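You operate a simulated robot arm through the tools that you are given. There is no shell and no other tool. Be economical: measure what you need, move in short steps, check, and stop when the job is done.

You run a simulated robot arm. Do the job below in one go: nothing can be reset, and whatever is moved stays where it is left.

Task
Fetch the red tray and set it on the top of the grey table. Take the three metre label clip on the top of the grey table and put it away on the top of the reel stand. Take the five metre label clip on the top of the grey table and put it away on the top of the reel stand. Put the purple tag on the top of the green bench away on the top shelf of the shelf unit. Take the small grey horn and put it on the top of the reel stand. Fetch the cube carton and set it on top of the long bridge carton. Do these in any order. Set down upright: three metre label clip, five metre label clip, small grey horn, cube carton.

The check looks at the end state, three seconds after you hand in, the way a careful person would. Anything else that was tipped, shoved, dropped, spilled or broken makes it a failure.

Robot
A 6-joint arm with a two-finger parallel gripper on a trunk, on a base that drives. Base frame: it is fixed to the floor where the robot stands at the start and does not move with it; the origin is under the middle of the robot, x ahead of it, y to its left, z up. Readings come in mm, degrees, newtons and seconds.
With the tool pointing down near the work surface it reaches from about 380 to 840 mm from the robot's upright axis, wherever it stands. Its first joint turns from -115.0 to 115.0 degrees. Places, roughly: cube carton [4250, -2250, 1500]; five metre label clip [250, -2500, 750]; long bridge carton [7500, -750, 750]; purple tag [-2000, -1000, 750]; red tray (22x16x5 cm) [700, 0, 900]; small grey horn (13x13x17 cm) [-2300, 3800, 900]; three metre label clip [250, -2000, 750]; top of the grey table [-300, -2200, 800]; top of the reel stand [-2300, 5800, 800]; top shelf of the shelf unit [3500, -2300, 1500]. Payload 4.2 kg.
Tool frame: the origin (TCP) lies between the finger pads and is the grasp point; the fingertips stand 23 mm ahead of it; z points along the fingers, y is the line along which they close. Largest opening 94 mm; finger width 38, thickness 10; the body of the gripper, 54 by 96 mm, starts 39 mm behind the TCP.
Orientation is that of the tool frame in the base frame, as a unit quaternion [w, x, y, z]. With the fingers straight down and closing along the base's y, the tool's x points along the base's -x, its y along +y and its z along -z.

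Tools
- The arm moves only by the tool apply_moves. Its argument "commands" is a list of rows, each a list of 3 entries, a list of its own where there are three numbers: the shift along the tool's x, y, z in m, then the turn, a rotation vector about the tool's x, y, z in degrees, then the opening in per cent of the stroke, from 0 (shut) to 100 (fully open). In form: [[[dx, dy, dz], [ax, ay, az], gripper], ...]. A call has 1 to 12 rows; each row shifts and turns the commanded pose from where the row before left it, along the tool's axes as they then stand. Each row takes 0.2 s and may step no farther than 50 mm and 8.6 degrees from the row before; otherwise, or with a gripper value out of range, the whole call is refused. A pose out of reach is approached as far as the arm can. The call stops where the force on the tool passes 40 N (or 10 N more than at its start, if that is more) or the arm is blocked; 0.2 s more then pass. Each finger travels about 108 mm/s and halts on what it meets, pressing with about 43 N; the grip force reading is that of the motor and also rises with nothing between the fingers. The clock runs only during rows and for 0.2 s after the last one: add rows that do not move to give the fingers time. The reply holds the time, the measured pose of the TCP, the force on the tool along the base axes, the opening and the grip force, in the units named above and with some noise, with the torque about the TCP (base axes, N m) and any sound that the robot's microphone picked up.
- Cameras (640 x 400 px; columns grow to the right, rows downward): "scene" is now at [229.9, 153.2, 1426.1]; the picture's right is [-0.47, -0.88, 0.00], its down [-0.58, 0.31, -0.75] and it looks along [0.66, -0.35, -0.66] (base axes); focal length 277 px, centre (320, 200). "wrist" rides on the gripper at [86, 16, -75] in the tool frame; the picture's right is [-0.18, 0.98, 0.00], its down [-0.58, -0.11, -0.81] and it looks along [-0.79, -0.15, 0.59] (tool axes); focal length 243 px, centre (320, 200). There is no depth. A picture from a camera that has moved, and an enlarged one, comes with that camera's place and axes in the base frame and with its lens. The place of the scene camera against the robot may be out by one fixed shift of up to 12 mm in any direction.
- camera(camera): a new picture of that camera. The clock stands still meanwhile.
- move_column(by): slides the trunk up (or, below 0, down) by that many mm; the arm and the scene camera ride with it, the base frame stays. It gives what a move gives, with no picture.
- base_move(legs): drives the robot by 1 to 6 legs, each [ahead, turn to the left] in mm and degrees, along the robot's own axes; the way and the turn of a leg run together, so that a leg with both is an arc; at most 1500 mm and 180 degrees a leg. The arm and the cameras ride along, it lands a little off, and it stops where it bumps. It gives what a move gives.
- aim_head(pan, tilt): turns the head with the scene camera to pan (to the left, within 80 degrees either way) and tilt (down, from -29 to 69), counted from straight ahead of the robot. It gives what a move gives.
- close_up(camera, box): a new picture of the part [left, top, right, bottom] of that camera's present view, enlarged. The clock stands still meanwhile.
- sign_off(): hands the job in; it is judged then, once.

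Go step by step. Nothing tells you exact positions but the pictures and the camera data: compare them with the known pose of the tool, close in by small moves and look again before you grip or let go. The budget is 186 turns and 144 pictures, counting those below and the enlarged ones. Unless the task says otherwise, let go and move clear before handing in.

The tools are called as a command line: name --argument value ..., lists and objects as JSON in quotes. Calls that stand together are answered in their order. apply_moves: Moves the arm, as the interface text tells. Its arguments: {"type":"object","properties":{"commands":{"type":"array","items":{"type":"array"}}},"required":["commands"]} The other tools are called the same way: move_column (by) slides the trunk up or down; base_move (legs) drives the base; aim_head (pan, tilt) turns the head that bears the scene camera; camera (camera) takes a picture; close_up (camera, box) takes an enlarged picture of a part of a camera's view; sign_off () hands the job in.

At the start:

```text
clock: 0.0
tool_pos: [433.1, -149.6, 1216.3]
ee_rot: [0.0, 0.0, 1.0, 0.0]
ft_force: [0.5, 0.1, 0.6]
moment: [-0.01, -0.01, -0.02]
finger_gap: 94.0
grasp_force: 0.2
trunk travel left (down, up): [-786.0, 204.0]
robot x, y, heading: [-1.4, -1.6, 0.0]
head pan, tilt: [-28.1, 41.1]
```

scene: 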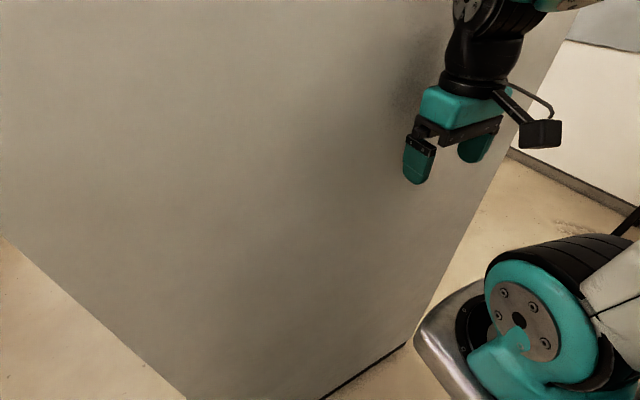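
wrist: 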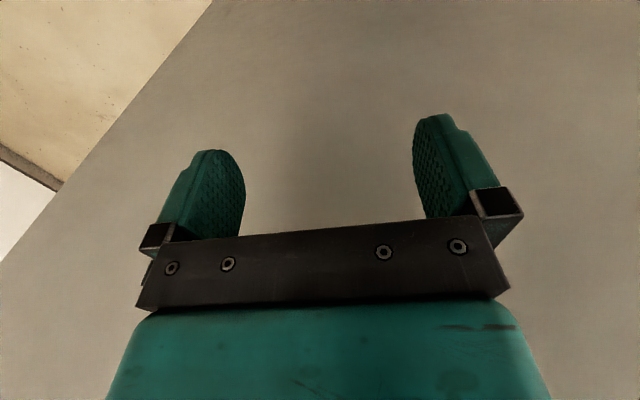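

I see a large grey face in front of the arm, but no tray yet. I'll turn the head to look around.

aim_head --pan 0 --tilt 20

camera --camera "scene"

aim_head --pan -75 --tilt 15

camera --camera "scene"

aim_head --pan 75 --tilt 15

camera --camera "scene"

```text
clock: 0.9
tool_pos: [433.4, -150.1, 1215.9]
ee_rot: [0.0, 0.0, 1.0, 0.0]
ft_force: [-0.6, -0.2, 0.4]
moment: [0.0, 0.01, -0.03]
finger_gap: 93.9
grasp_force: 0.1
trunk travel left (down, up): [-786.0, 204.0]
robot x, y, heading: [3.2, 0.9, -0.0]
head pan, tilt: [0.0, 20.0]
```

```text
141 pictures are left
camera scene: at [248.7, 192.7, 1459.2], right [0.0, -1.0, 0.0], down [-0.34, 0.0, -0.94], along [0.94, 0.0, -0.34], focal length 277 px, centre (320, 200)
```

scene: 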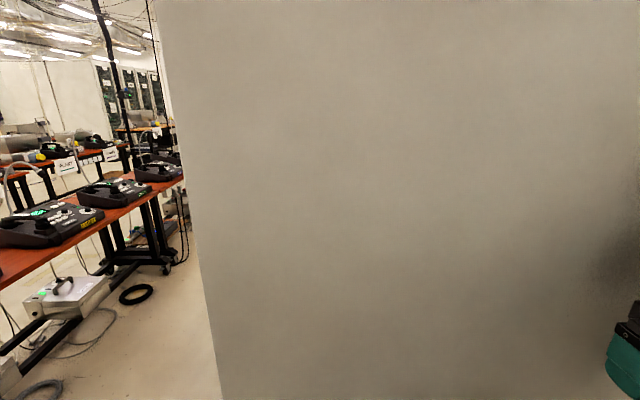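

```text
clock: 2.4
tool_pos: [432.7, -149.4, 1215.9]
ee_rot: [-0.001, 0.0, 1.0, 0.0]
ft_force: [0.4, 0.2, -0.6]
moment: [0.05, 0.0, -0.03]
finger_gap: 94.0
grasp_force: 0.0
trunk travel left (down, up): [-786.0, 204.0]
robot x, y, heading: [-2.9, 0.3, 0.1]
head pan, tilt: [-75.0, 15.0]
```

```text
140 pictures are left
camera scene: at [179.8, 102.6, 1467.3], right [-0.97, -0.26, 0.0], down [-0.07, 0.25, -0.97], along [0.25, -0.93, -0.26], focal length 277 px, centre (320, 200)
```

scene: 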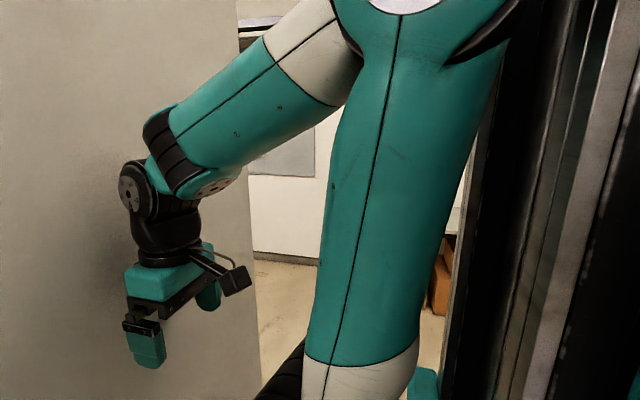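

```text
clock: 4.8
tool_pos: [433.0, -149.4, 1216.2]
ee_rot: [0.0, 0.0, 1.0, -0.001]
ft_force: [-0.7, 0.1, 0.0]
moment: [-0.01, 0.02, -0.02]
finger_gap: 93.9
grasp_force: 0.0
trunk travel left (down, up): [-786.0, 204.0]
robot x, y, heading: [-0.4, 0.5, -0.1]
head pan, tilt: [75.0, 15.0]
```

```text
139 pictures are left
camera scene: at [179.8, 283.0, 1467.4], right [0.97, -0.26, 0.0], down [-0.07, -0.25, -0.97], along [0.25, 0.93, -0.26], focal length 277 px, centre (320, 200)
```

scene: 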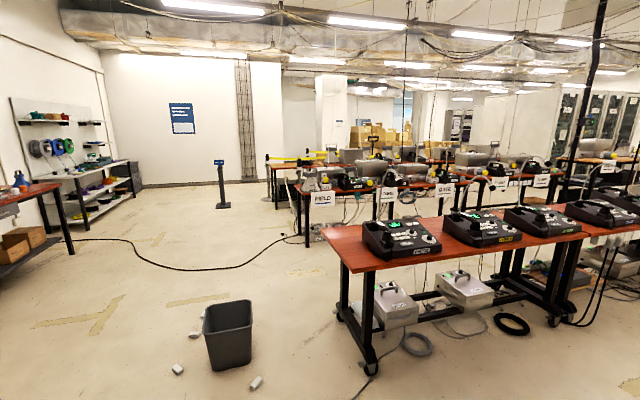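

A tall panel stands at about x=525, and the tray is presumably behind it. I'll back off and look around.

base_move --legs '[[-400, 0]]'

aim_head --pan 0 --tilt 10

camera --camera "scene"

base_move --legs '[[0, -90]]'

camera --camera "scene"

aim_head --pan 70 --tilt 10

camera --camera "scene"

```text
clock: 7.2
tool_pos: [33.0, -147.8, 1215.3]
ee_rot: [0.0, -0.003, 1.0, 0.0]
ft_force: [0.5, 0.3, -0.2]
moment: [-0.01, -0.01, 0.0]
finger_gap: 93.8
grasp_force: 0.1
trunk travel left (down, up): [-786.0, 204.0]
robot x, y, heading: [-398.9, -4.0, 0.5]
head pan, tilt: [75.0, 15.0]
```

```text
clock: 8.7
tool_pos: [34.0, -148.1, 1215.9]
ee_rot: [0.0, -0.003, 1.0, 0.0]
ft_force: [-0.4, 0.3, -0.6]
moment: [0.02, 0.01, -0.02]
finger_gap: 94.1
grasp_force: 0.0
trunk travel left (down, up): [-786.0, 204.0]
robot x, y, heading: [-402.8, 1.3, 0.5]
head pan, tilt: [0.0, 10.0]
```

```text
138 pictures are left
camera scene: at [-152.1, 193.1, 1475.5], right [0.01, -1.0, 0.0], down [-0.17, 0.0, -0.98], along [0.98, 0.01, -0.17], focal length 277 px, centre (320, 200)
```

scene: 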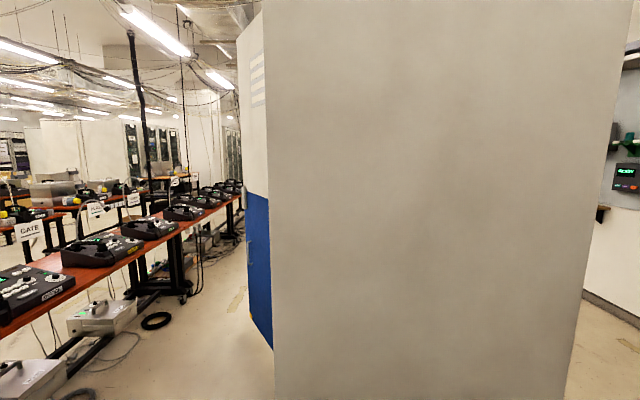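

```text
clock: 12.9
tool_pos: [-542.4, -434.9, 1214.8]
ee_rot: [-0.001, 0.702, 0.713, 0.0]
ft_force: [1.4, 0.3, 0.3]
moment: [0.0, 0.02, 0.03]
finger_gap: 94.0
grasp_force: 0.1
trunk travel left (down, up): [-786.0, 204.0]
robot x, y, heading: [-399.2, -2.1, -89.3]
head pan, tilt: [0.0, 10.0]
```

```text
137 pictures are left
camera scene: at [-197.5, -244.9, 1475.5], right [-1.0, -0.02, 0.0], down [0.0, 0.17, -0.98], along [0.02, -0.98, -0.17], focal length 277 px, centre (320, 200)
```

scene: 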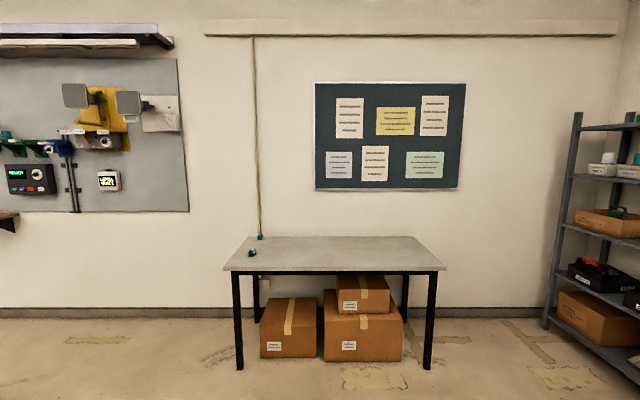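

```text
clock: 14.3
tool_pos: [-542.3, -435.3, 1216.1]
ee_rot: [0.0, 0.702, 0.713, -0.001]
ft_force: [-0.7, 0.1, -0.1]
moment: [-0.04, -0.01, 0.0]
finger_gap: 94.1
grasp_force: 0.1
trunk travel left (down, up): [-786.0, 204.0]
robot x, y, heading: [-397.9, 0.3, -89.0]
head pan, tilt: [70.0, 10.0]
```

```text
136 pictures are left
camera scene: at [-111.1, -182.4, 1475.5], right [-0.33, -0.94, 0.0], down [-0.16, 0.06, -0.98], along [0.93, -0.32, -0.17], focal length 277 px, centre (320, 200)
```

scene: 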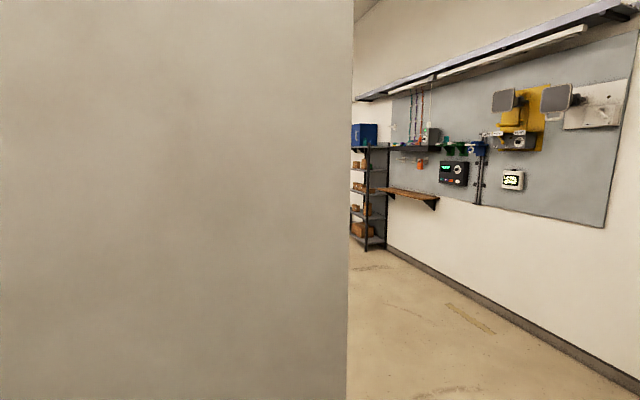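

The grey table stands against the wall, with two small green items on its left side. I'll zoom in on them.

aim_head --pan 0 --tilt 15

close_up --camera "scene" --box '[220, 180, 300, 230]'

aim_head --pan -70 --tilt 15

camera --camera "scene"

```text
clock: 15.7
tool_pos: [-541.9, -435.5, 1216.4]
ee_rot: [0.0, 0.701, 0.713, 0.0]
ft_force: [0.5, 0.5, -0.8]
moment: [0.03, 0.0, 0.0]
finger_gap: 93.9
grasp_force: 0.1
trunk travel left (down, up): [-786.0, 204.0]
robot x, y, heading: [-400.5, -1.6, -88.8]
head pan, tilt: [0.0, 15.0]
```

```text
8.00 times, centred on (260, 205) of scene
camera zoom: at [-197.4, -245.3, 1467.4], right [-1.0, -0.02, 0.0], down [0.0, 0.26, -0.97], along [0.02, -0.97, -0.26], focal length 2217 px, centre (800, 160)
```

zoom: 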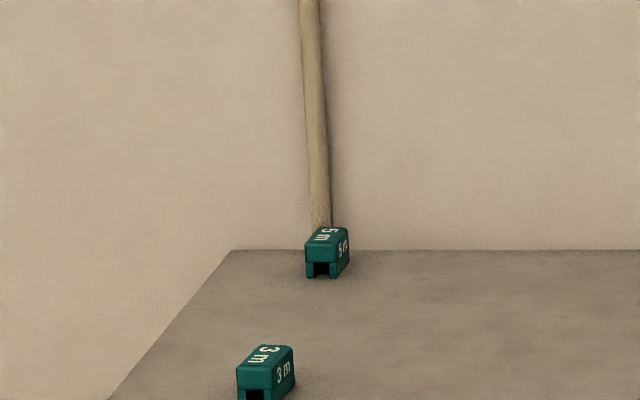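

```text
clock: 17.1
tool_pos: [-543.3, -434.8, 1215.9]
ee_rot: [-0.001, 0.702, 0.712, 0.0]
ft_force: [0.1, 0.5, 0.2]
moment: [-0.01, 0.01, 0.03]
finger_gap: 94.0
grasp_force: 0.1
trunk travel left (down, up): [-786.0, 204.0]
robot x, y, heading: [-401.7, -2.5, -89.1]
head pan, tilt: [-70.0, 15.0]
```

```text
134 pictures are left
camera scene: at [-286.2, -185.3, 1467.4], right [-0.36, 0.93, 0.0], down [0.24, 0.09, -0.97], along [-0.9, -0.35, -0.26], focal length 277 px, centre (320, 200)
```

scene: 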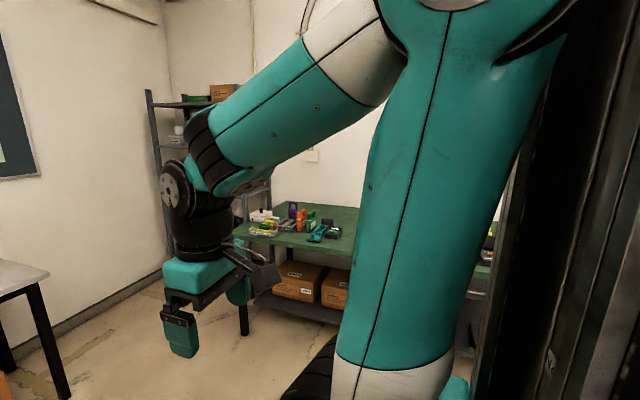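

Both clips are small green inverted-U blocks on the table. The purple tag comes first, so I'll turn toward the green bench.

aim_head --pan 0 --tilt 15

base_move --legs '[[0, -66]]'

camera --camera "scene"

aim_head --pan -60 --tilt 15

camera --camera "scene"

```text
clock: 18.6
tool_pos: [-542.4, -434.8, 1215.6]
ee_rot: [0.001, 0.702, 0.712, 0.0]
ft_force: [-0.1, -0.5, -0.6]
moment: [0.01, 0.04, -0.02]
finger_gap: 94.2
grasp_force: 0.1
trunk travel left (down, up): [-786.0, 204.0]
robot x, y, heading: [-399.7, -0.4, -89.5]
head pan, tilt: [0.0, 15.0]
```

```text
clock: 21.9
tool_pos: [-855.5, -36.0, 1216.4]
ee_rot: [0.0, 0.979, 0.204, 0.0]
ft_force: [-0.6, 0.3, 0.2]
moment: [0.01, -0.04, -0.02]
finger_gap: 93.9
grasp_force: 0.0
trunk travel left (down, up): [-786.0, 204.0]
robot x, y, heading: [-401.7, -1.5, -156.3]
head pan, tilt: [0.0, 15.0]
```

```text
133 pictures are left
camera scene: at [-543.2, -279.8, 1467.4], right [-0.4, 0.92, 0.0], down [0.24, 0.1, -0.97], along [-0.89, -0.39, -0.26], focal length 277 px, centre (320, 200)
```

scene: 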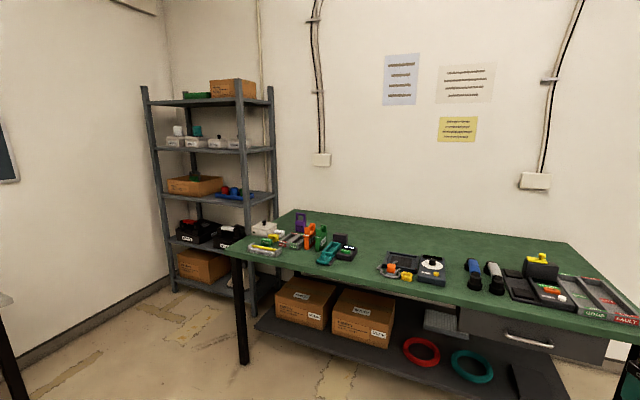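

```text
clock: 23.2
tool_pos: [-855.6, -36.9, 1215.8]
ee_rot: [0.0, 0.979, 0.205, 0.0]
ft_force: [1.0, -0.6, -0.9]
moment: [-0.02, 0.01, 0.02]
finger_gap: 94.0
grasp_force: 0.0
trunk travel left (down, up): [-786.0, 204.0]
robot x, y, heading: [-400.6, -1.5, -156.4]
head pan, tilt: [-60.0, 15.0]
```

```text
132 pictures are left
camera scene: at [-532.8, -187.1, 1467.4], right [0.59, 0.81, 0.0], down [0.21, -0.15, -0.97], along [-0.78, 0.57, -0.26], focal length 277 px, centre (320, 200)
```

scene: 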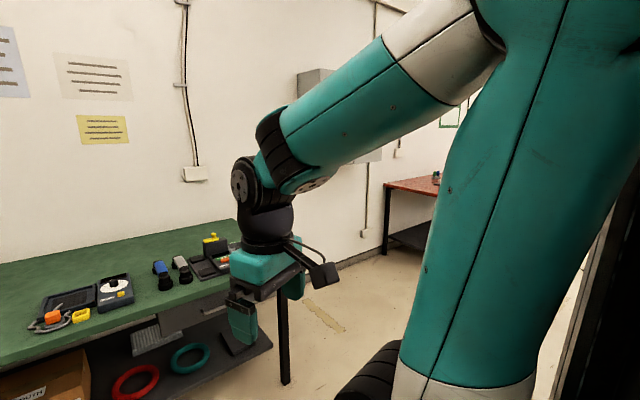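

The purple tag stands on the left of the green bench, near (-2050, -1070). I'll drive to the bench front.

base_move --legs '[[0, 26.4], [1370, 0], [0, -50]]'

aim_head --pan 0 --tilt 45

camera --camera "scene"

```text
clock: 33.8
tool_pos: [-1745.7, -940.6, 1215.6]
ee_rot: [0.0, 1.0, 0.003, -0.001]
ft_force: [1.3, -0.1, -0.8]
moment: [-0.04, 0.03, -0.01]
finger_gap: 94.0
grasp_force: 0.1
trunk travel left (down, up): [-786.0, 204.0]
robot x, y, heading: [-1310.8, -1088.6, -179.8]
head pan, tilt: [-60.0, 15.0]
```

```text
clock: 35.1
tool_pos: [-1744.6, -941.4, 1215.6]
ee_rot: [0.0, 1.0, 0.003, 0.0]
ft_force: [0.4, -0.7, 0.4]
moment: [0.02, -0.03, -0.02]
finger_gap: 94.0
grasp_force: 0.1
trunk travel left (down, up): [-786.0, 204.0]
robot x, y, heading: [-1311.7, -1085.6, -179.6]
head pan, tilt: [0.0, 45.0]
```

```text
131 pictures are left
camera scene: at [-1541.1, -1286.5, 1420.6], right [0.0, 1.0, 0.0], down [0.71, 0.0, -0.71], along [-0.71, 0.0, -0.71], focal length 277 px, centre (320, 200)
```

scene: 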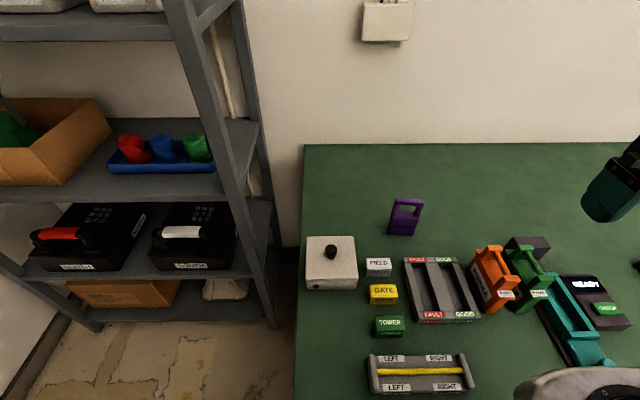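

close_up --camera "scene" --box '[360, 180, 440, 230]'

close_up --camera "scene" --box '[300, 140, 620, 340]'

camera --camera "wrist"

```text
8.00 times, centred on (400, 205) of scene
camera zoom: at [-1541.1, -1286.5, 1420.6], right [0.0, 1.0, 0.0], down [0.71, 0.0, -0.71], along [-0.71, 0.0, -0.71], focal length 2217 px, centre (-320, 160)
```

zoom: 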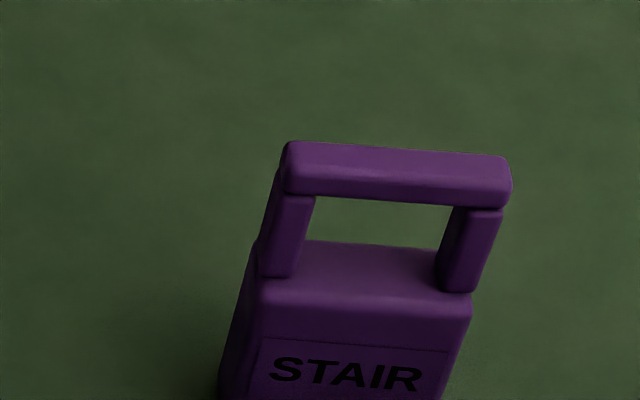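

```text
2.00 times, centred on (460, 240) of scene
camera zoom: at [-1541.1, -1286.5, 1420.6], right [0.0, 1.0, 0.0], down [0.71, 0.0, -0.71], along [-0.71, 0.0, -0.71], focal length 554 px, centre (40, 120)
```

zoom: 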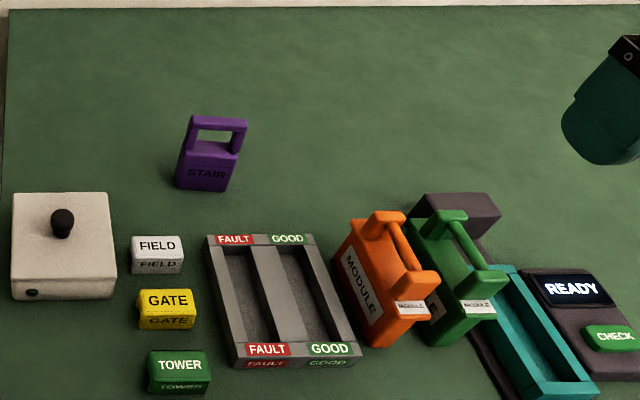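

```text
128 pictures are left
camera wrist: at [-1658.6, -956.8, 1290.2], right [-0.18, -0.98, 0.0], down [-0.58, 0.11, 0.81], along [-0.79, 0.14, -0.59], focal length 243 px, centre (320, 200)
```

wrist: 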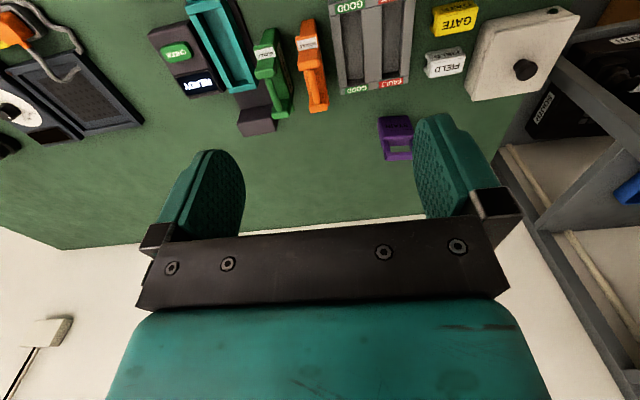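

The STAIR tag is upright with its handle at about (-2034, -1061, 915) and its thin side along x. I'll move above it and turn the gripper 90°.

apply_moves --commands '[[[-0.036, 0.015, 0.022], [0, 0, 0], 100], [[-0.036, 0.015, 0.022], [0, 0, 0], 100], [[-0.036, 0.015, 0.022], [0, 0, 0], 100], [[-0.036, 0.015, 0.022], [0, 0, 0], 100], [[-0.036, 0.015, 0.022], [0, 0, 0], 100], [[-0.036, 0.015, 0.022], [0, 0, 0], 100], [[-0.036, 0.015, 0.022], [0, 0, 0], 100], [[-0.036, 0.015, 0.022], [0, 0, 0], 100]]'

apply_moves --commands '[[[0, 0, 0], [0, 0, 8.2], 100], [[0, 0, 0], [0, 0, 8.2], 100], [[0, 0, 0], [0, 0, 8.2], 100], [[0, 0, 0], [0, 0, 8.2], 100], [[0, 0, 0], [0, 0, 8.2], 100], [[0, 0, 0], [0, 0, 8.2], 100], [[0, 0, 0], [0, 0, 8.2], 100], [[0, 0, 0], [0, 0, 8.2], 100], [[0, 0, 0], [0, 0, 8.2], 100], [[0, 0, 0], [0, 0, 8.2], 100], [[0, 0, 0], [0, 0, 8.2], 100]]'

camera --camera "scene"

camera --camera "wrist"

```text
clock: 36.9
tool_pos: [-2033.5, -1066.0, 1038.6]
ee_rot: [0.0, 1.0, 0.003, 0.0]
ft_force: [0.7, 0.4, 0.3]
moment: [-0.01, 0.03, 0.03]
finger_gap: 94.2
grasp_force: 0.0
trunk travel left (down, up): [-786.0, 204.0]
robot x, y, heading: [-1313.7, -1085.6, -179.5]
head pan, tilt: [0.0, 45.0]
```

```text
clock: 39.3
tool_pos: [-2031.6, -1064.2, 1040.8]
ee_rot: [0.0, -0.707, 0.707, -0.001]
ft_force: [-0.2, 0.2, -0.5]
moment: [0.0, 0.0, -0.01]
finger_gap: 93.9
grasp_force: 0.0
trunk travel left (down, up): [-786.0, 204.0]
robot x, y, heading: [-1311.4, -1089.7, -179.6]
head pan, tilt: [0.0, 45.0]
```

```text
127 pictures are left
camera scene: at [-1541.1, -1286.5, 1420.5], right [-0.01, 1.0, 0.0], down [0.71, 0.0, -0.71], along [-0.71, 0.0, -0.71], focal length 277 px, centre (320, 200)
```

scene: 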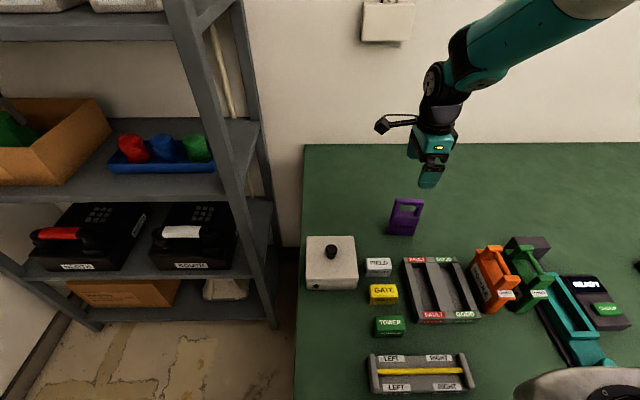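

```text
126 pictures are left
camera wrist: at [-2048.0, -1149.7, 1115.0], right [-0.98, 0.18, 0.0], down [0.11, 0.58, 0.81], along [0.15, 0.79, -0.59], focal length 243 px, centre (320, 200)
```

wrist: 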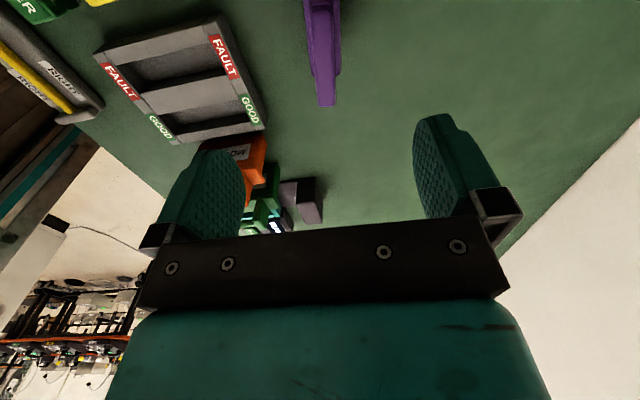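

apply_moves --commands '[[[-0.002, 0, 0.04], [0, 0, 5.5], 100], [[-0.001, 0, 0.04], [0, 0, 0], 100], [[0, 0, 0.04], [0, 0, 0], 100], [[0, 0, 0.026], [0, 0, 0], 100], [[0, 0, 0], [0, 0, 0], 100]]'

close_up --camera "scene" --box '[340, 140, 500, 240]'

camera --camera "wrist"

```text
clock: 40.5
tool_pos: [-2030.7, -1061.5, 894.5]
ee_rot: [0.0, -0.673, 0.74, 0.0]
ft_force: [0.2, 0.4, 0.0]
moment: [0.0, -0.01, 0.0]
finger_gap: 94.0
grasp_force: 0.0
trunk travel left (down, up): [-786.0, 204.0]
robot x, y, heading: [-1312.6, -1088.7, -179.9]
head pan, tilt: [0.0, 45.0]
```

```text
4.00 times, centred on (420, 190) of scene
camera zoom: at [-1541.0, -1286.5, 1420.5], right [-0.01, 1.0, 0.0], down [0.71, 0.0, -0.71], along [-0.71, 0.0, -0.71], focal length 1109 px, centre (-80, 240)
```

zoom: 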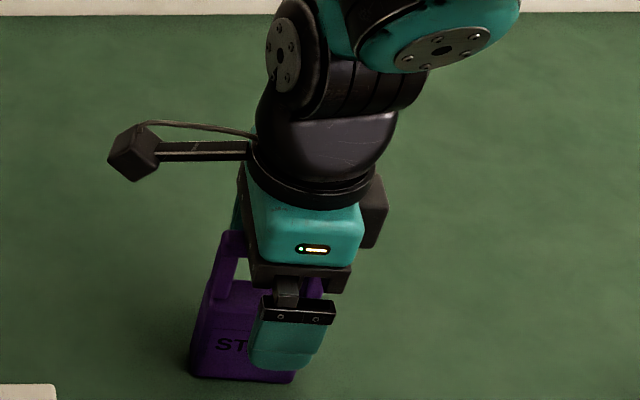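

```text
124 pictures are left
camera wrist: at [-2054.9, -1145.8, 969.2], right [-0.96, 0.28, 0.0], down [0.16, 0.57, 0.81], along [0.22, 0.77, -0.59], focal length 243 px, centre (320, 200)
```

wrist: 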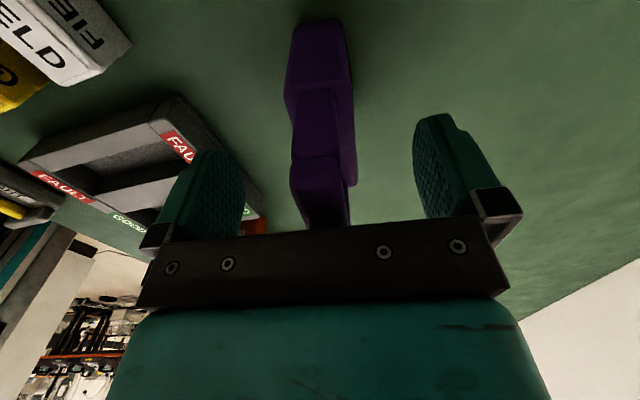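

apply_moves --commands '[[[0.007, 0, 0.004], [0, 0, 0], 100], [[0, 0, 0], [0, 0, 0], 60], [[0, 0, 0], [0, 0, 0], 30], [[0, 0, 0], [0, 0, 0], 0], [[0, 0, 0], [0, 0, 0], 0], [[0, 0, 0], [0, 0, 0], 0]]'

apply_moves --commands '[[[0, 0, -0.02], [0, 0, 0], 0], [[0, 0, -0.03], [0, 0, 0], 0]]'

close_up --camera "scene" --box '[340, 140, 500, 240]'

camera --camera "wrist"

```text
clock: 41.9
tool_pos: [-2031.2, -1068.1, 892.7]
ee_rot: [0.0, -0.673, 0.74, 0.001]
ft_force: [-1.2, 0.4, 0.3]
moment: [-0.01, 0.04, -0.02]
finger_gap: 29.3
grasp_force: 42.8
trunk travel left (down, up): [-786.0, 204.0]
robot x, y, heading: [-1314.2, -1086.7, -179.7]
head pan, tilt: [0.0, 45.0]
```

```text
clock: 42.5
tool_pos: [-2030.8, -1067.9, 940.0]
ee_rot: [0.001, -0.673, 0.74, 0.0]
ft_force: [-0.5, -1.1, -1.4]
moment: [0.01, -0.03, -0.04]
finger_gap: 29.2
grasp_force: 42.8
trunk travel left (down, up): [-786.0, 204.0]
robot x, y, heading: [-1310.3, -1091.7, -179.7]
head pan, tilt: [0.0, 45.0]
```

```text
4.00 times, centred on (420, 190) of scene
camera zoom: at [-1541.5, -1286.5, 1420.4], right [-0.01, 1.0, 0.0], down [0.71, 0.0, -0.71], along [-0.71, 0.0, -0.71], focal length 1109 px, centre (-80, 240)
```

zoom: 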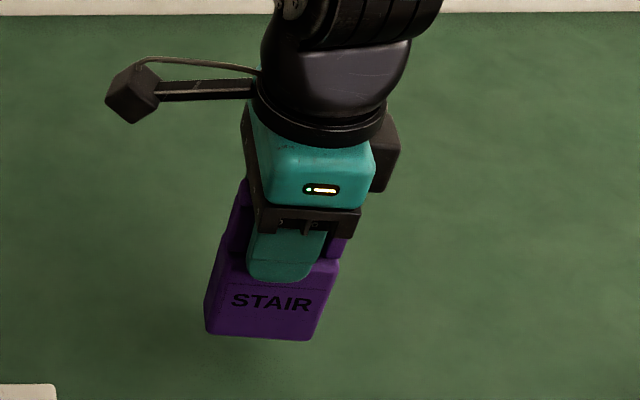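

```text
122 pictures are left
camera wrist: at [-2055.2, -1152.8, 1014.2], right [-0.96, 0.28, 0.0], down [0.16, 0.57, 0.81], along [0.22, 0.78, -0.59], focal length 243 px, centre (320, 200)
```

wrist: 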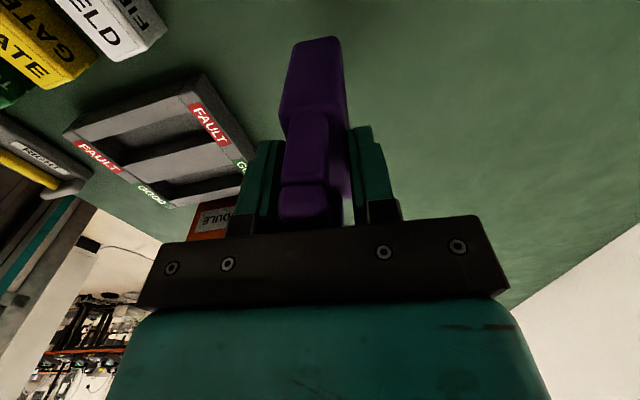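

The tag is held firmly, with its bottom about 89 mm below the TCP. I'll retract, back up and drive toward the shelf unit.

apply_moves --commands '[[[0, -0.03, -0.034], [0, 0, 0], 0], [[0, -0.034, -0.034], [0, 0, 0], 0], [[0, -0.034, -0.034], [0, 0, 0], 0], [[0, -0.034, -0.034], [0, 0, 0], 0], [[0, -0.034, -0.034], [0, 0, 0], 0], [[0, -0.034, -0.034], [0, 0, 0], 0], [[0, -0.034, -0.034], [0, 0, 0], 0], [[0, -0.034, -0.034], [0, 0, 0], 0]]'

base_move --legs '[[-250, 0], [0, 180], [1100, 0]]'

aim_head --pan 0 --tilt 15

camera --camera "scene"

```text
clock: 44.3
tool_pos: [-1768.5, -1089.8, 1210.7]
ee_rot: [0.001, -0.673, 0.74, 0.0]
ft_force: [-0.7, 0.8, -1.8]
moment: [0.02, -0.05, 0.01]
finger_gap: 29.4
grasp_force: 42.7
trunk travel left (down, up): [-786.0, 204.0]
robot x, y, heading: [-1311.2, -1085.7, -179.6]
head pan, tilt: [0.0, 45.0]
```

```text
clock: 58.7
tool_pos: [498.3, -1129.3, 1211.2]
ee_rot: [0.0, 0.753, 0.658, -0.001]
ft_force: [0.1, -0.4, 0.8]
moment: [0.01, -0.01, 0.01]
finger_gap: 0.2
grasp_force: 42.4
trunk travel left (down, up): [-786.0, 204.0]
robot x, y, heading: [41.1, -1114.3, -1.7]
head pan, tilt: [0.0, 45.0]
```

```text
clock: 59.7
tool_pos: [497.9, -1130.4, 1210.7]
ee_rot: [0.0, 0.753, 0.658, 0.0]
ft_force: [-1.1, 0.5, -0.3]
moment: [0.04, -0.01, 0.01]
finger_gap: 0.1
grasp_force: 42.3
trunk travel left (down, up): [-786.0, 204.0]
robot x, y, heading: [41.7, -1111.9, -1.7]
head pan, tilt: [0.0, 15.0]
```

```text
121 pictures are left
camera scene: at [298.1, -928.6, 1467.3], right [-0.03, -1.0, 0.0], down [-0.26, 0.01, -0.97], along [0.97, -0.03, -0.26], focal length 277 px, centre (320, 200)
```

scene: 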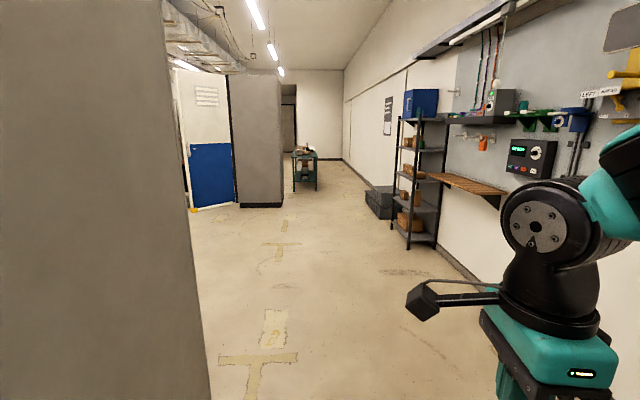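

The gripper is empty, so the tag was lost on the drive. I'll look back for it.

base_move --legs '[[0, 180]]'

aim_head --pan 0 --tilt 35

camera --camera "scene"

```text
clock: 67.5
tool_pos: [-414.2, -1115.3, 1211.9]
ee_rot: [-0.001, -0.674, 0.739, -0.001]
ft_force: [-0.2, -0.1, 0.2]
moment: [0.02, 0.0, 0.02]
finger_gap: 0.0
grasp_force: 42.4
trunk travel left (down, up): [-786.0, 204.0]
robot x, y, heading: [43.7, -1112.7, -179.6]
head pan, tilt: [0.0, 15.0]
```

```text
clock: 68.3
tool_pos: [-415.1, -1114.4, 1211.2]
ee_rot: [0.0, -0.675, 0.738, 0.0]
ft_force: [0.7, 0.4, -0.6]
moment: [0.02, 0.02, -0.04]
finger_gap: 0.0
grasp_force: 42.3
trunk travel left (down, up): [-786.0, 204.0]
robot x, y, heading: [39.8, -1109.6, -179.5]
head pan, tilt: [0.0, 35.0]
```

```text
120 pictures are left
camera scene: at [-192.6, -1311.6, 1435.4], right [-0.01, 1.0, 0.0], down [0.57, 0.0, -0.82], along [-0.82, -0.01, -0.57], focal length 277 px, centre (320, 200)
```

scene: 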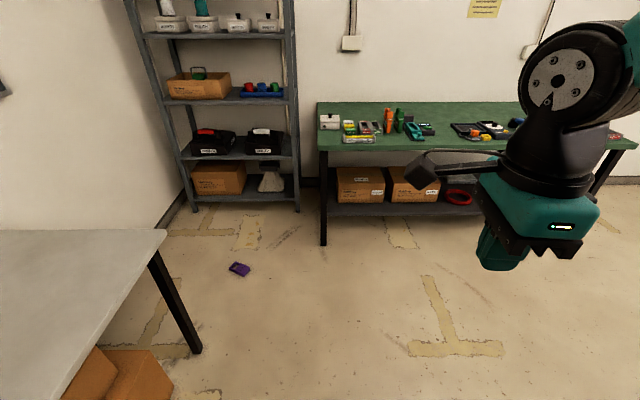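

The tag lies on the floor near (-1427, -1864). I'll drive there and see how it lies.

base_move --legs '[[1460, 0], [0, 89.5], [90, 0]]'

aim_head --pan 0 --tilt 60

camera --camera "scene"

```text
clock: 75.1
tool_pos: [-1796.1, -1129.7, 1211.2]
ee_rot: [0.0, -0.686, 0.728, 0.0]
ft_force: [-0.4, -1.1, -0.9]
moment: [-0.01, -0.02, -0.02]
finger_gap: 0.0
grasp_force: 42.7
trunk travel left (down, up): [-786.0, 204.0]
robot x, y, heading: [-1340.8, -1092.4, -174.3]
head pan, tilt: [0.0, 35.0]
stopped in leg 1: the robot was blocked; the commanded pose is now the measured one
```

```text
clock: 76.0
tool_pos: [-1795.5, -1129.8, 1211.0]
ee_rot: [0.0, -0.686, 0.728, 0.0]
ft_force: [-0.1, -0.5, -0.4]
moment: [0.02, -0.01, -0.03]
finger_gap: 0.2
grasp_force: 42.2
trunk travel left (down, up): [-786.0, 204.0]
robot x, y, heading: [-1340.0, -1092.9, -174.5]
head pan, tilt: [0.0, 60.0]
```

```text
119 pictures are left
camera scene: at [-1535.4, -1309.9, 1401.1], right [-0.1, 0.99, 0.0], down [0.86, 0.09, -0.5], along [-0.5, -0.05, -0.87], focal length 277 px, centre (320, 200)
```

scene: 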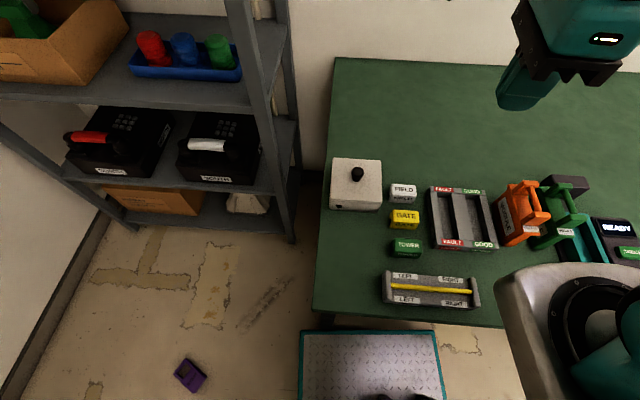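

The base touched the bench, but nothing on it has moved. I'll back off and face the tag, which is at about (-1430, -1845).

base_move --legs '[[-300, 0], [0, 57], [150, 0]]'

aim_head --pan 0 --tilt 50

camera --camera "scene"

```text
clock: 81.6
tool_pos: [-1325.5, -1599.3, 1211.7]
ee_rot: [0.0, 0.951, -0.309, 0.0]
ft_force: [-0.3, -0.5, 0.3]
moment: [0.0, 0.01, 0.02]
finger_gap: 0.0
grasp_force: 42.6
trunk travel left (down, up): [-786.0, 204.0]
robot x, y, heading: [-1113.2, -1197.4, -117.0]
head pan, tilt: [0.0, 60.0]
```

```text
clock: 82.3
tool_pos: [-1325.1, -1599.9, 1210.7]
ee_rot: [0.0, 0.951, -0.308, 0.001]
ft_force: [0.4, -0.1, 0.3]
moment: [-0.03, 0.03, -0.01]
finger_gap: 0.1
grasp_force: 42.5
trunk travel left (down, up): [-786.0, 204.0]
robot x, y, heading: [-1113.3, -1199.2, -116.7]
head pan, tilt: [0.0, 50.0]
```

```text
118 pictures are left
camera scene: at [-1038.2, -1490.2, 1413.6], right [-0.89, 0.45, 0.0], down [0.35, 0.68, -0.64], along [-0.29, -0.57, -0.77], focal length 277 px, centre (320, 200)
```

scene: 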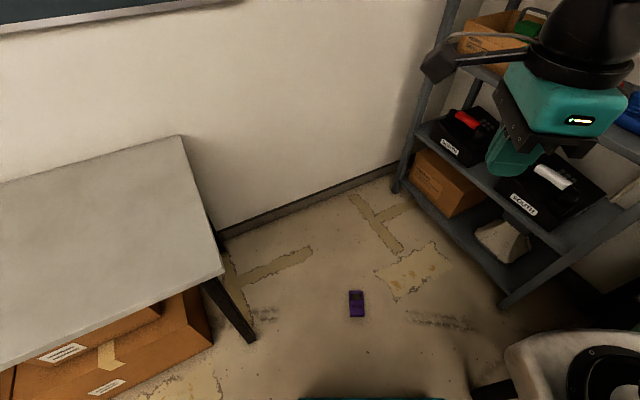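

close_up --camera "scene" --box '[316, 278, 396, 328]'

move_column --by -500

camera --camera "scene"

camera --camera "wrist"

```text
8.00 times, centred on (356, 303) of scene
camera zoom: at [-1038.2, -1490.2, 1413.6], right [-0.89, 0.45, 0.0], down [0.35, 0.68, -0.64], along [-0.29, -0.57, -0.77], focal length 2217 px, centre (32, -624)
```

zoom: 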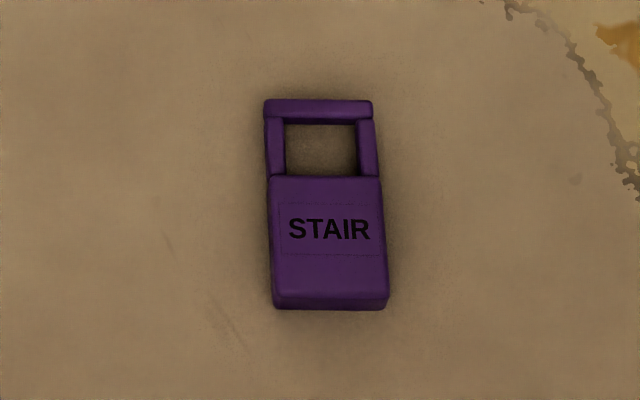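

```text
refused: -500 is not a number from -400 to 400
```

```text
116 pictures are left
camera scene: at [-1038.2, -1490.2, 1413.6], right [-0.89, 0.45, 0.0], down [0.35, 0.68, -0.64], along [-0.29, -0.57, -0.77], focal length 277 px, centre (320, 200)
```

scene: 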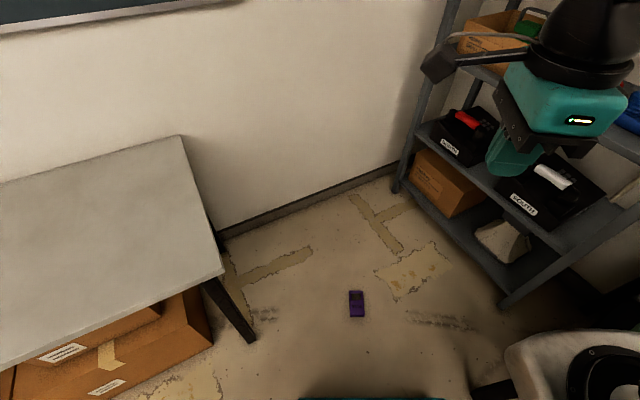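

```text
115 pictures are left
camera wrist: at [-1265.1, -1663.4, 1285.4], right [-0.73, -0.69, 0.0], down [-0.41, 0.43, 0.81], along [-0.55, 0.59, -0.59], focal length 243 px, centre (320, 200)
```

wrist: 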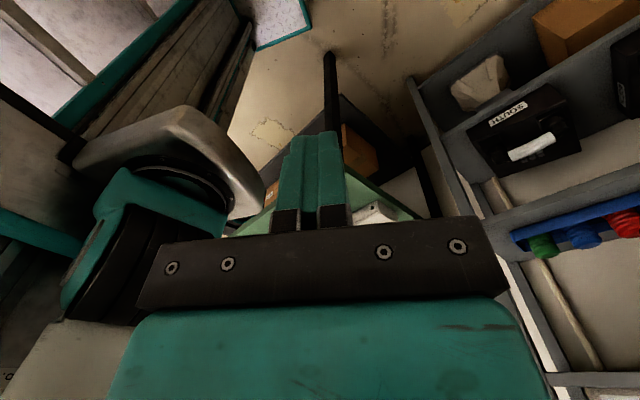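

The tag lies flat and intact, with its body centre near (-1412, -1828). I'll extend over it, rotate the gripper and lower the trunk.

apply_moves --commands '[[[0.0105, 0.0395, 0], [0, 0, 0], 50], [[0.0105, 0.0395, 0], [0, 0, 0], 100], [[0.0105, 0.0395, 0], [0, 0, 0], 100], [[0.0105, 0.0395, 0], [0, 0, 0], 100], [[0.0105, 0.0395, 0], [0, 0, 0], 100], [[0.0105, 0.0395, 0], [0, 0, 0], 100]]'

apply_moves --commands '[[[0, 0, 0], [0, 0, -8.13], 100], [[0, 0, 0], [0, 0, -8.13], 100], [[0, 0, 0], [0, 0, -8.13], 100], [[0, 0, 0], [0, 0, -8.13], 100], [[0, 0, 0], [0, 0, -8.13], 100], [[0, 0, 0], [0, 0, -8.13], 100], [[0, 0, 0], [0, 0, -8.13], 100], [[0, 0, 0], [0, 0, -8.13], 100], [[0, 0, 0], [0, 0, -8.13], 100], [[0, 0, 0], [0, 0, -8.13], 100], [[0, 0, 0], [0, 0, -8.13], 100], [[0, 0, 0], [0, 0, -8.13], 100]]'

move_column --by -400

move_column --by -350

camera --camera "wrist"

camera --camera "scene"

```text
clock: 83.7
tool_pos: [-1416.4, -1826.8, 1209.8]
ee_rot: [0.0, 0.951, -0.308, 0.0]
ft_force: [0.4, 0.5, -0.6]
moment: [0.03, 0.02, 0.01]
finger_gap: 93.9
grasp_force: 0.1
trunk travel left (down, up): [-786.0, 204.0]
robot x, y, heading: [-1110.6, -1195.9, -117.2]
head pan, tilt: [0.0, 50.0]
```

```text
clock: 86.3
tool_pos: [-1413.5, -1827.2, 1212.2]
ee_rot: [-0.001, 0.859, 0.512, 0.0]
ft_force: [-0.3, 0.3, -0.1]
moment: [-0.01, 0.03, -0.02]
finger_gap: 93.8
grasp_force: 0.0
trunk travel left (down, up): [-786.0, 204.0]
robot x, y, heading: [-1112.0, -1196.6, -116.9]
head pan, tilt: [0.0, 50.0]
```

```text
clock: 90.1
tool_pos: [-1414.2, -1828.1, 811.4]
ee_rot: [0.001, 0.859, 0.512, 0.0]
ft_force: [0.6, 0.4, -0.3]
moment: [-0.01, -0.03, 0.0]
finger_gap: 94.0
grasp_force: 0.0
trunk travel left (down, up): [-386.0, 604.0]
robot x, y, heading: [-1110.2, -1195.2, -116.9]
head pan, tilt: [0.0, 50.0]
```

```text
clock: 93.6
tool_pos: [-1414.2, -1828.2, 460.8]
ee_rot: [0.001, 0.859, 0.512, 0.0]
ft_force: [-0.5, -0.4, 0.0]
moment: [-0.01, 0.01, 0.0]
finger_gap: 93.9
grasp_force: 0.0
trunk travel left (down, up): [-36.0, 954.0]
robot x, y, heading: [-1111.4, -1194.5, -116.9]
head pan, tilt: [0.0, 50.0]
```

```text
114 pictures are left
camera wrist: at [-1358.1, -1759.9, 535.6], right [0.78, -0.63, 0.0], down [-0.37, -0.46, 0.81], along [-0.51, -0.63, -0.59], focal length 243 px, centre (320, 200)
```

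wrist: 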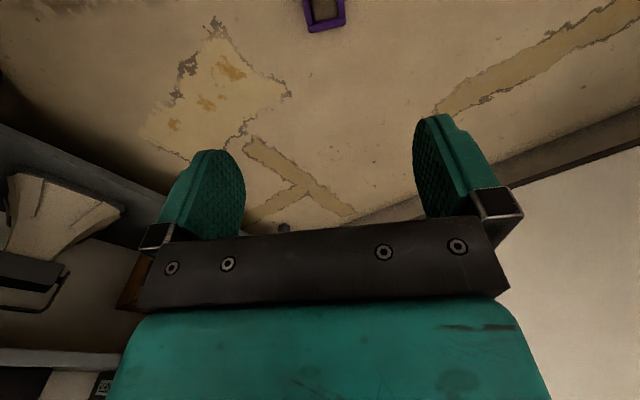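

```text
113 pictures are left
camera scene: at [-1038.2, -1490.2, 663.6], right [-0.89, 0.45, 0.0], down [0.35, 0.68, -0.64], along [-0.29, -0.57, -0.77], focal length 277 px, centre (320, 200)
```

scene: 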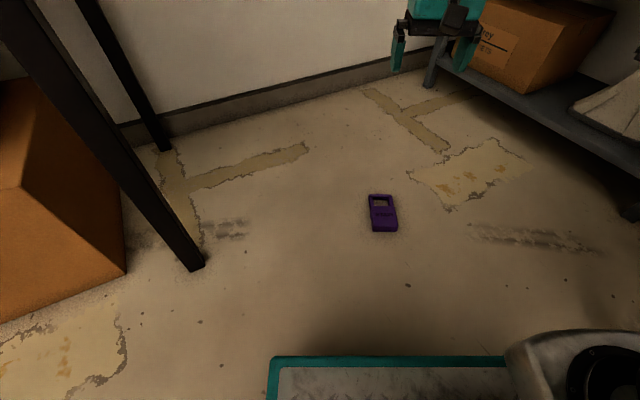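

apply_moves --commands '[[[0, 0, 0.045], [0, 0, 0], 100], [[0, 0, 0.045], [0, 0, 0], 100], [[0, 0, 0.045], [0, 0, 0], 100], [[0, 0, 0.045], [0, 0, 0], 100], [[0, 0, 0.045], [0, 0, 0], 100], [[0, 0, 0.045], [0, 0, 0], 100], [[0, 0, 0.045], [0, 0, 0], 100], [[0, 0, 0.03], [0, 0, 0], 100]]'

camera --camera "scene"

camera --camera "wrist"

```text
clock: 95.4
tool_pos: [-1415.3, -1826.2, 114.3]
ee_rot: [0.001, 0.859, 0.511, -0.001]
ft_force: [-0.3, 0.2, 0.5]
moment: [0.01, 0.0, -0.03]
finger_gap: 94.0
grasp_force: 0.1
trunk travel left (down, up): [-36.0, 954.0]
robot x, y, heading: [-1115.4, -1197.5, -116.5]
head pan, tilt: [0.0, 50.0]
```

```text
112 pictures are left
camera scene: at [-1038.2, -1490.2, 663.7], right [-0.89, 0.45, 0.0], down [0.35, 0.68, -0.64], along [-0.29, -0.57, -0.77], focal length 277 px, centre (320, 200)
```

scene: 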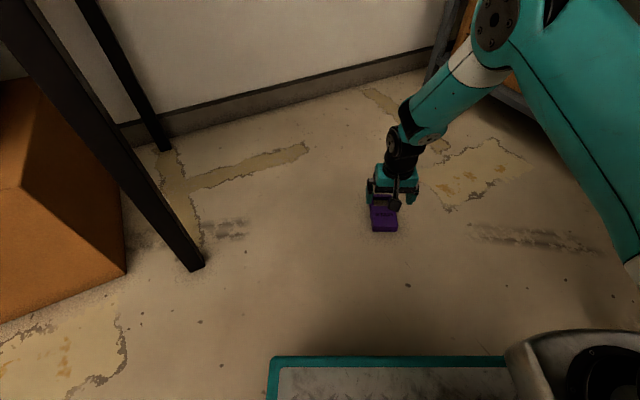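

```text
111 pictures are left
camera wrist: at [-1359.7, -1758.4, 188.3], right [0.78, -0.63, 0.0], down [-0.37, -0.46, 0.81], along [-0.51, -0.63, -0.59], focal length 243 px, centre (320, 200)
```

wrist: 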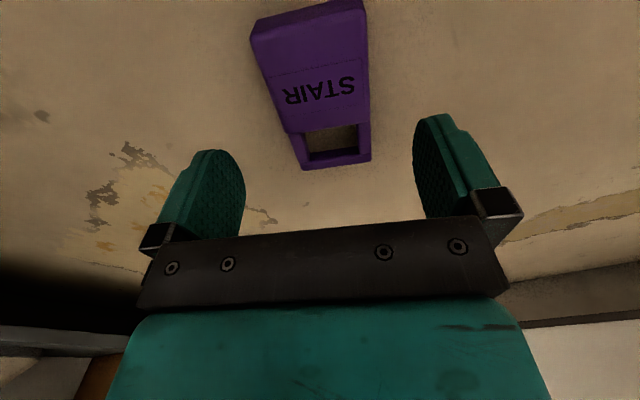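

apply_moves --commands '[[[0, 0, 0.04], [0, 0, 0], 100], [[0, 0, 0.037], [0, 0, 0], 100], [[0, 0, 0], [0, 0, 0], 100], [[0, 0, 0], [0, 0, 0], 60], [[0, 0, 0], [0, 0, 0], 30], [[0, 0, 0], [0, 0, 0], 0], [[0, 0, 0], [0, 0, 0], 0], [[0, 0, 0], [0, 0, 0], 0]]'

apply_moves --commands '[[[0, 0, -0.04], [0, 0, 0], 0], [[0, 0, -0.04], [0, 0, 0], 0], [[0, 0, -0.04], [0, 0, 0], 0], [[0, 0, -0.04], [0, 0, 0], 0]]'

camera --camera "wrist"

```text
clock: 97.2
tool_pos: [-1414.0, -1826.2, 38.3]
ee_rot: [-0.001, 0.859, 0.511, 0.0]
ft_force: [0.7, -0.2, 0.0]
moment: [0.05, -0.01, 0.0]
finger_gap: 69.1
grasp_force: 42.5
trunk travel left (down, up): [-36.0, 954.0]
robot x, y, heading: [-1115.3, -1193.0, -116.9]
head pan, tilt: [0.0, 50.0]
```

```text
clock: 98.2
tool_pos: [-1410.3, -1826.5, 198.5]
ee_rot: [-0.001, 0.86, 0.511, 0.0]
ft_force: [-0.4, -0.8, -1.9]
moment: [0.0, 0.02, 0.02]
finger_gap: 69.2
grasp_force: 43.0
trunk travel left (down, up): [-36.0, 954.0]
robot x, y, heading: [-1111.2, -1197.0, -116.8]
head pan, tilt: [0.0, 50.0]
```

```text
110 pictures are left
camera wrist: at [-1354.0, -1758.0, 272.7], right [0.78, -0.63, 0.0], down [-0.37, -0.46, 0.81], along [-0.51, -0.62, -0.59], focal length 243 px, centre (320, 200)
```

wrist: 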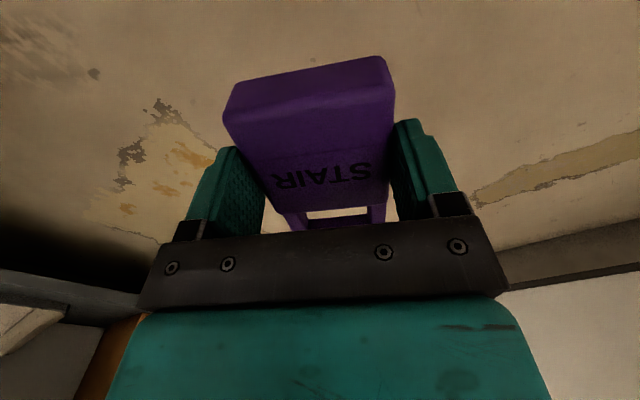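

The tag is held across its body. I'll raise it, retract, and turn in small checked steps.

apply_moves --commands '[[[0, 0, -0.045], [0, 0, 0], 0], [[0, 0, -0.045], [0, 0, 0], 0], [[0, 0, -0.045], [0, 0, 0], 0], [[0.025, 0, -0.035], [0, 0, 0], 0], [[0.035, 0, -0.03], [0, 0, 0], 0], [[0.035, 0, -0.03], [0, 0, 0], 0], [[0.035, 0, -0.02], [0, 0, 0], 0], [[0.035, 0, 0], [0, 0, 0], 0], [[0.03, 0, 0], [0, 0, 0], 0]]'

move_column --by 375

move_column --by 375

base_move --legs '[[0, 60]]'

```text
clock: 100.2
tool_pos: [-1320.1, -1656.1, 453.1]
ee_rot: [-0.001, 0.86, 0.511, 0.001]
ft_force: [-0.1, -0.6, -2.7]
moment: [0.02, 0.0, -0.02]
finger_gap: 69.2
grasp_force: 43.2
trunk travel left (down, up): [-36.0, 954.0]
robot x, y, heading: [-1111.1, -1194.4, -116.9]
head pan, tilt: [0.0, 50.0]
```

```text
clock: 103.8
tool_pos: [-1321.0, -1657.9, 828.1]
ee_rot: [0.0, 0.86, 0.511, 0.0]
ft_force: [-0.1, 0.2, -1.4]
moment: [0.0, -0.05, -0.01]
finger_gap: 69.2
grasp_force: 43.0
trunk travel left (down, up): [-411.0, 579.0]
robot x, y, heading: [-1112.7, -1199.2, -116.9]
head pan, tilt: [0.0, 50.0]
```

```text
clock: 107.4
tool_pos: [-1320.7, -1656.6, 1202.3]
ee_rot: [0.0, 0.859, 0.511, 0.0]
ft_force: [-0.4, -0.1, -1.5]
moment: [0.04, -0.01, -0.01]
finger_gap: 68.9
grasp_force: 43.5
trunk travel left (down, up): [-786.0, 204.0]
robot x, y, heading: [-1110.1, -1194.7, -116.6]
head pan, tilt: [0.0, 50.0]
```

```text
clock: 110.5
tool_pos: [-813.9, -1604.8, 1201.2]
ee_rot: [0.0, 0.486, 0.874, 0.0]
ft_force: [0.4, 0.0, -1.7]
moment: [0.0, -0.01, 0.0]
finger_gap: 69.1
grasp_force: 43.4
trunk travel left (down, up): [-786.0, 204.0]
robot x, y, heading: [-1113.5, -1191.9, -56.5]
head pan, tilt: [0.0, 50.0]
```

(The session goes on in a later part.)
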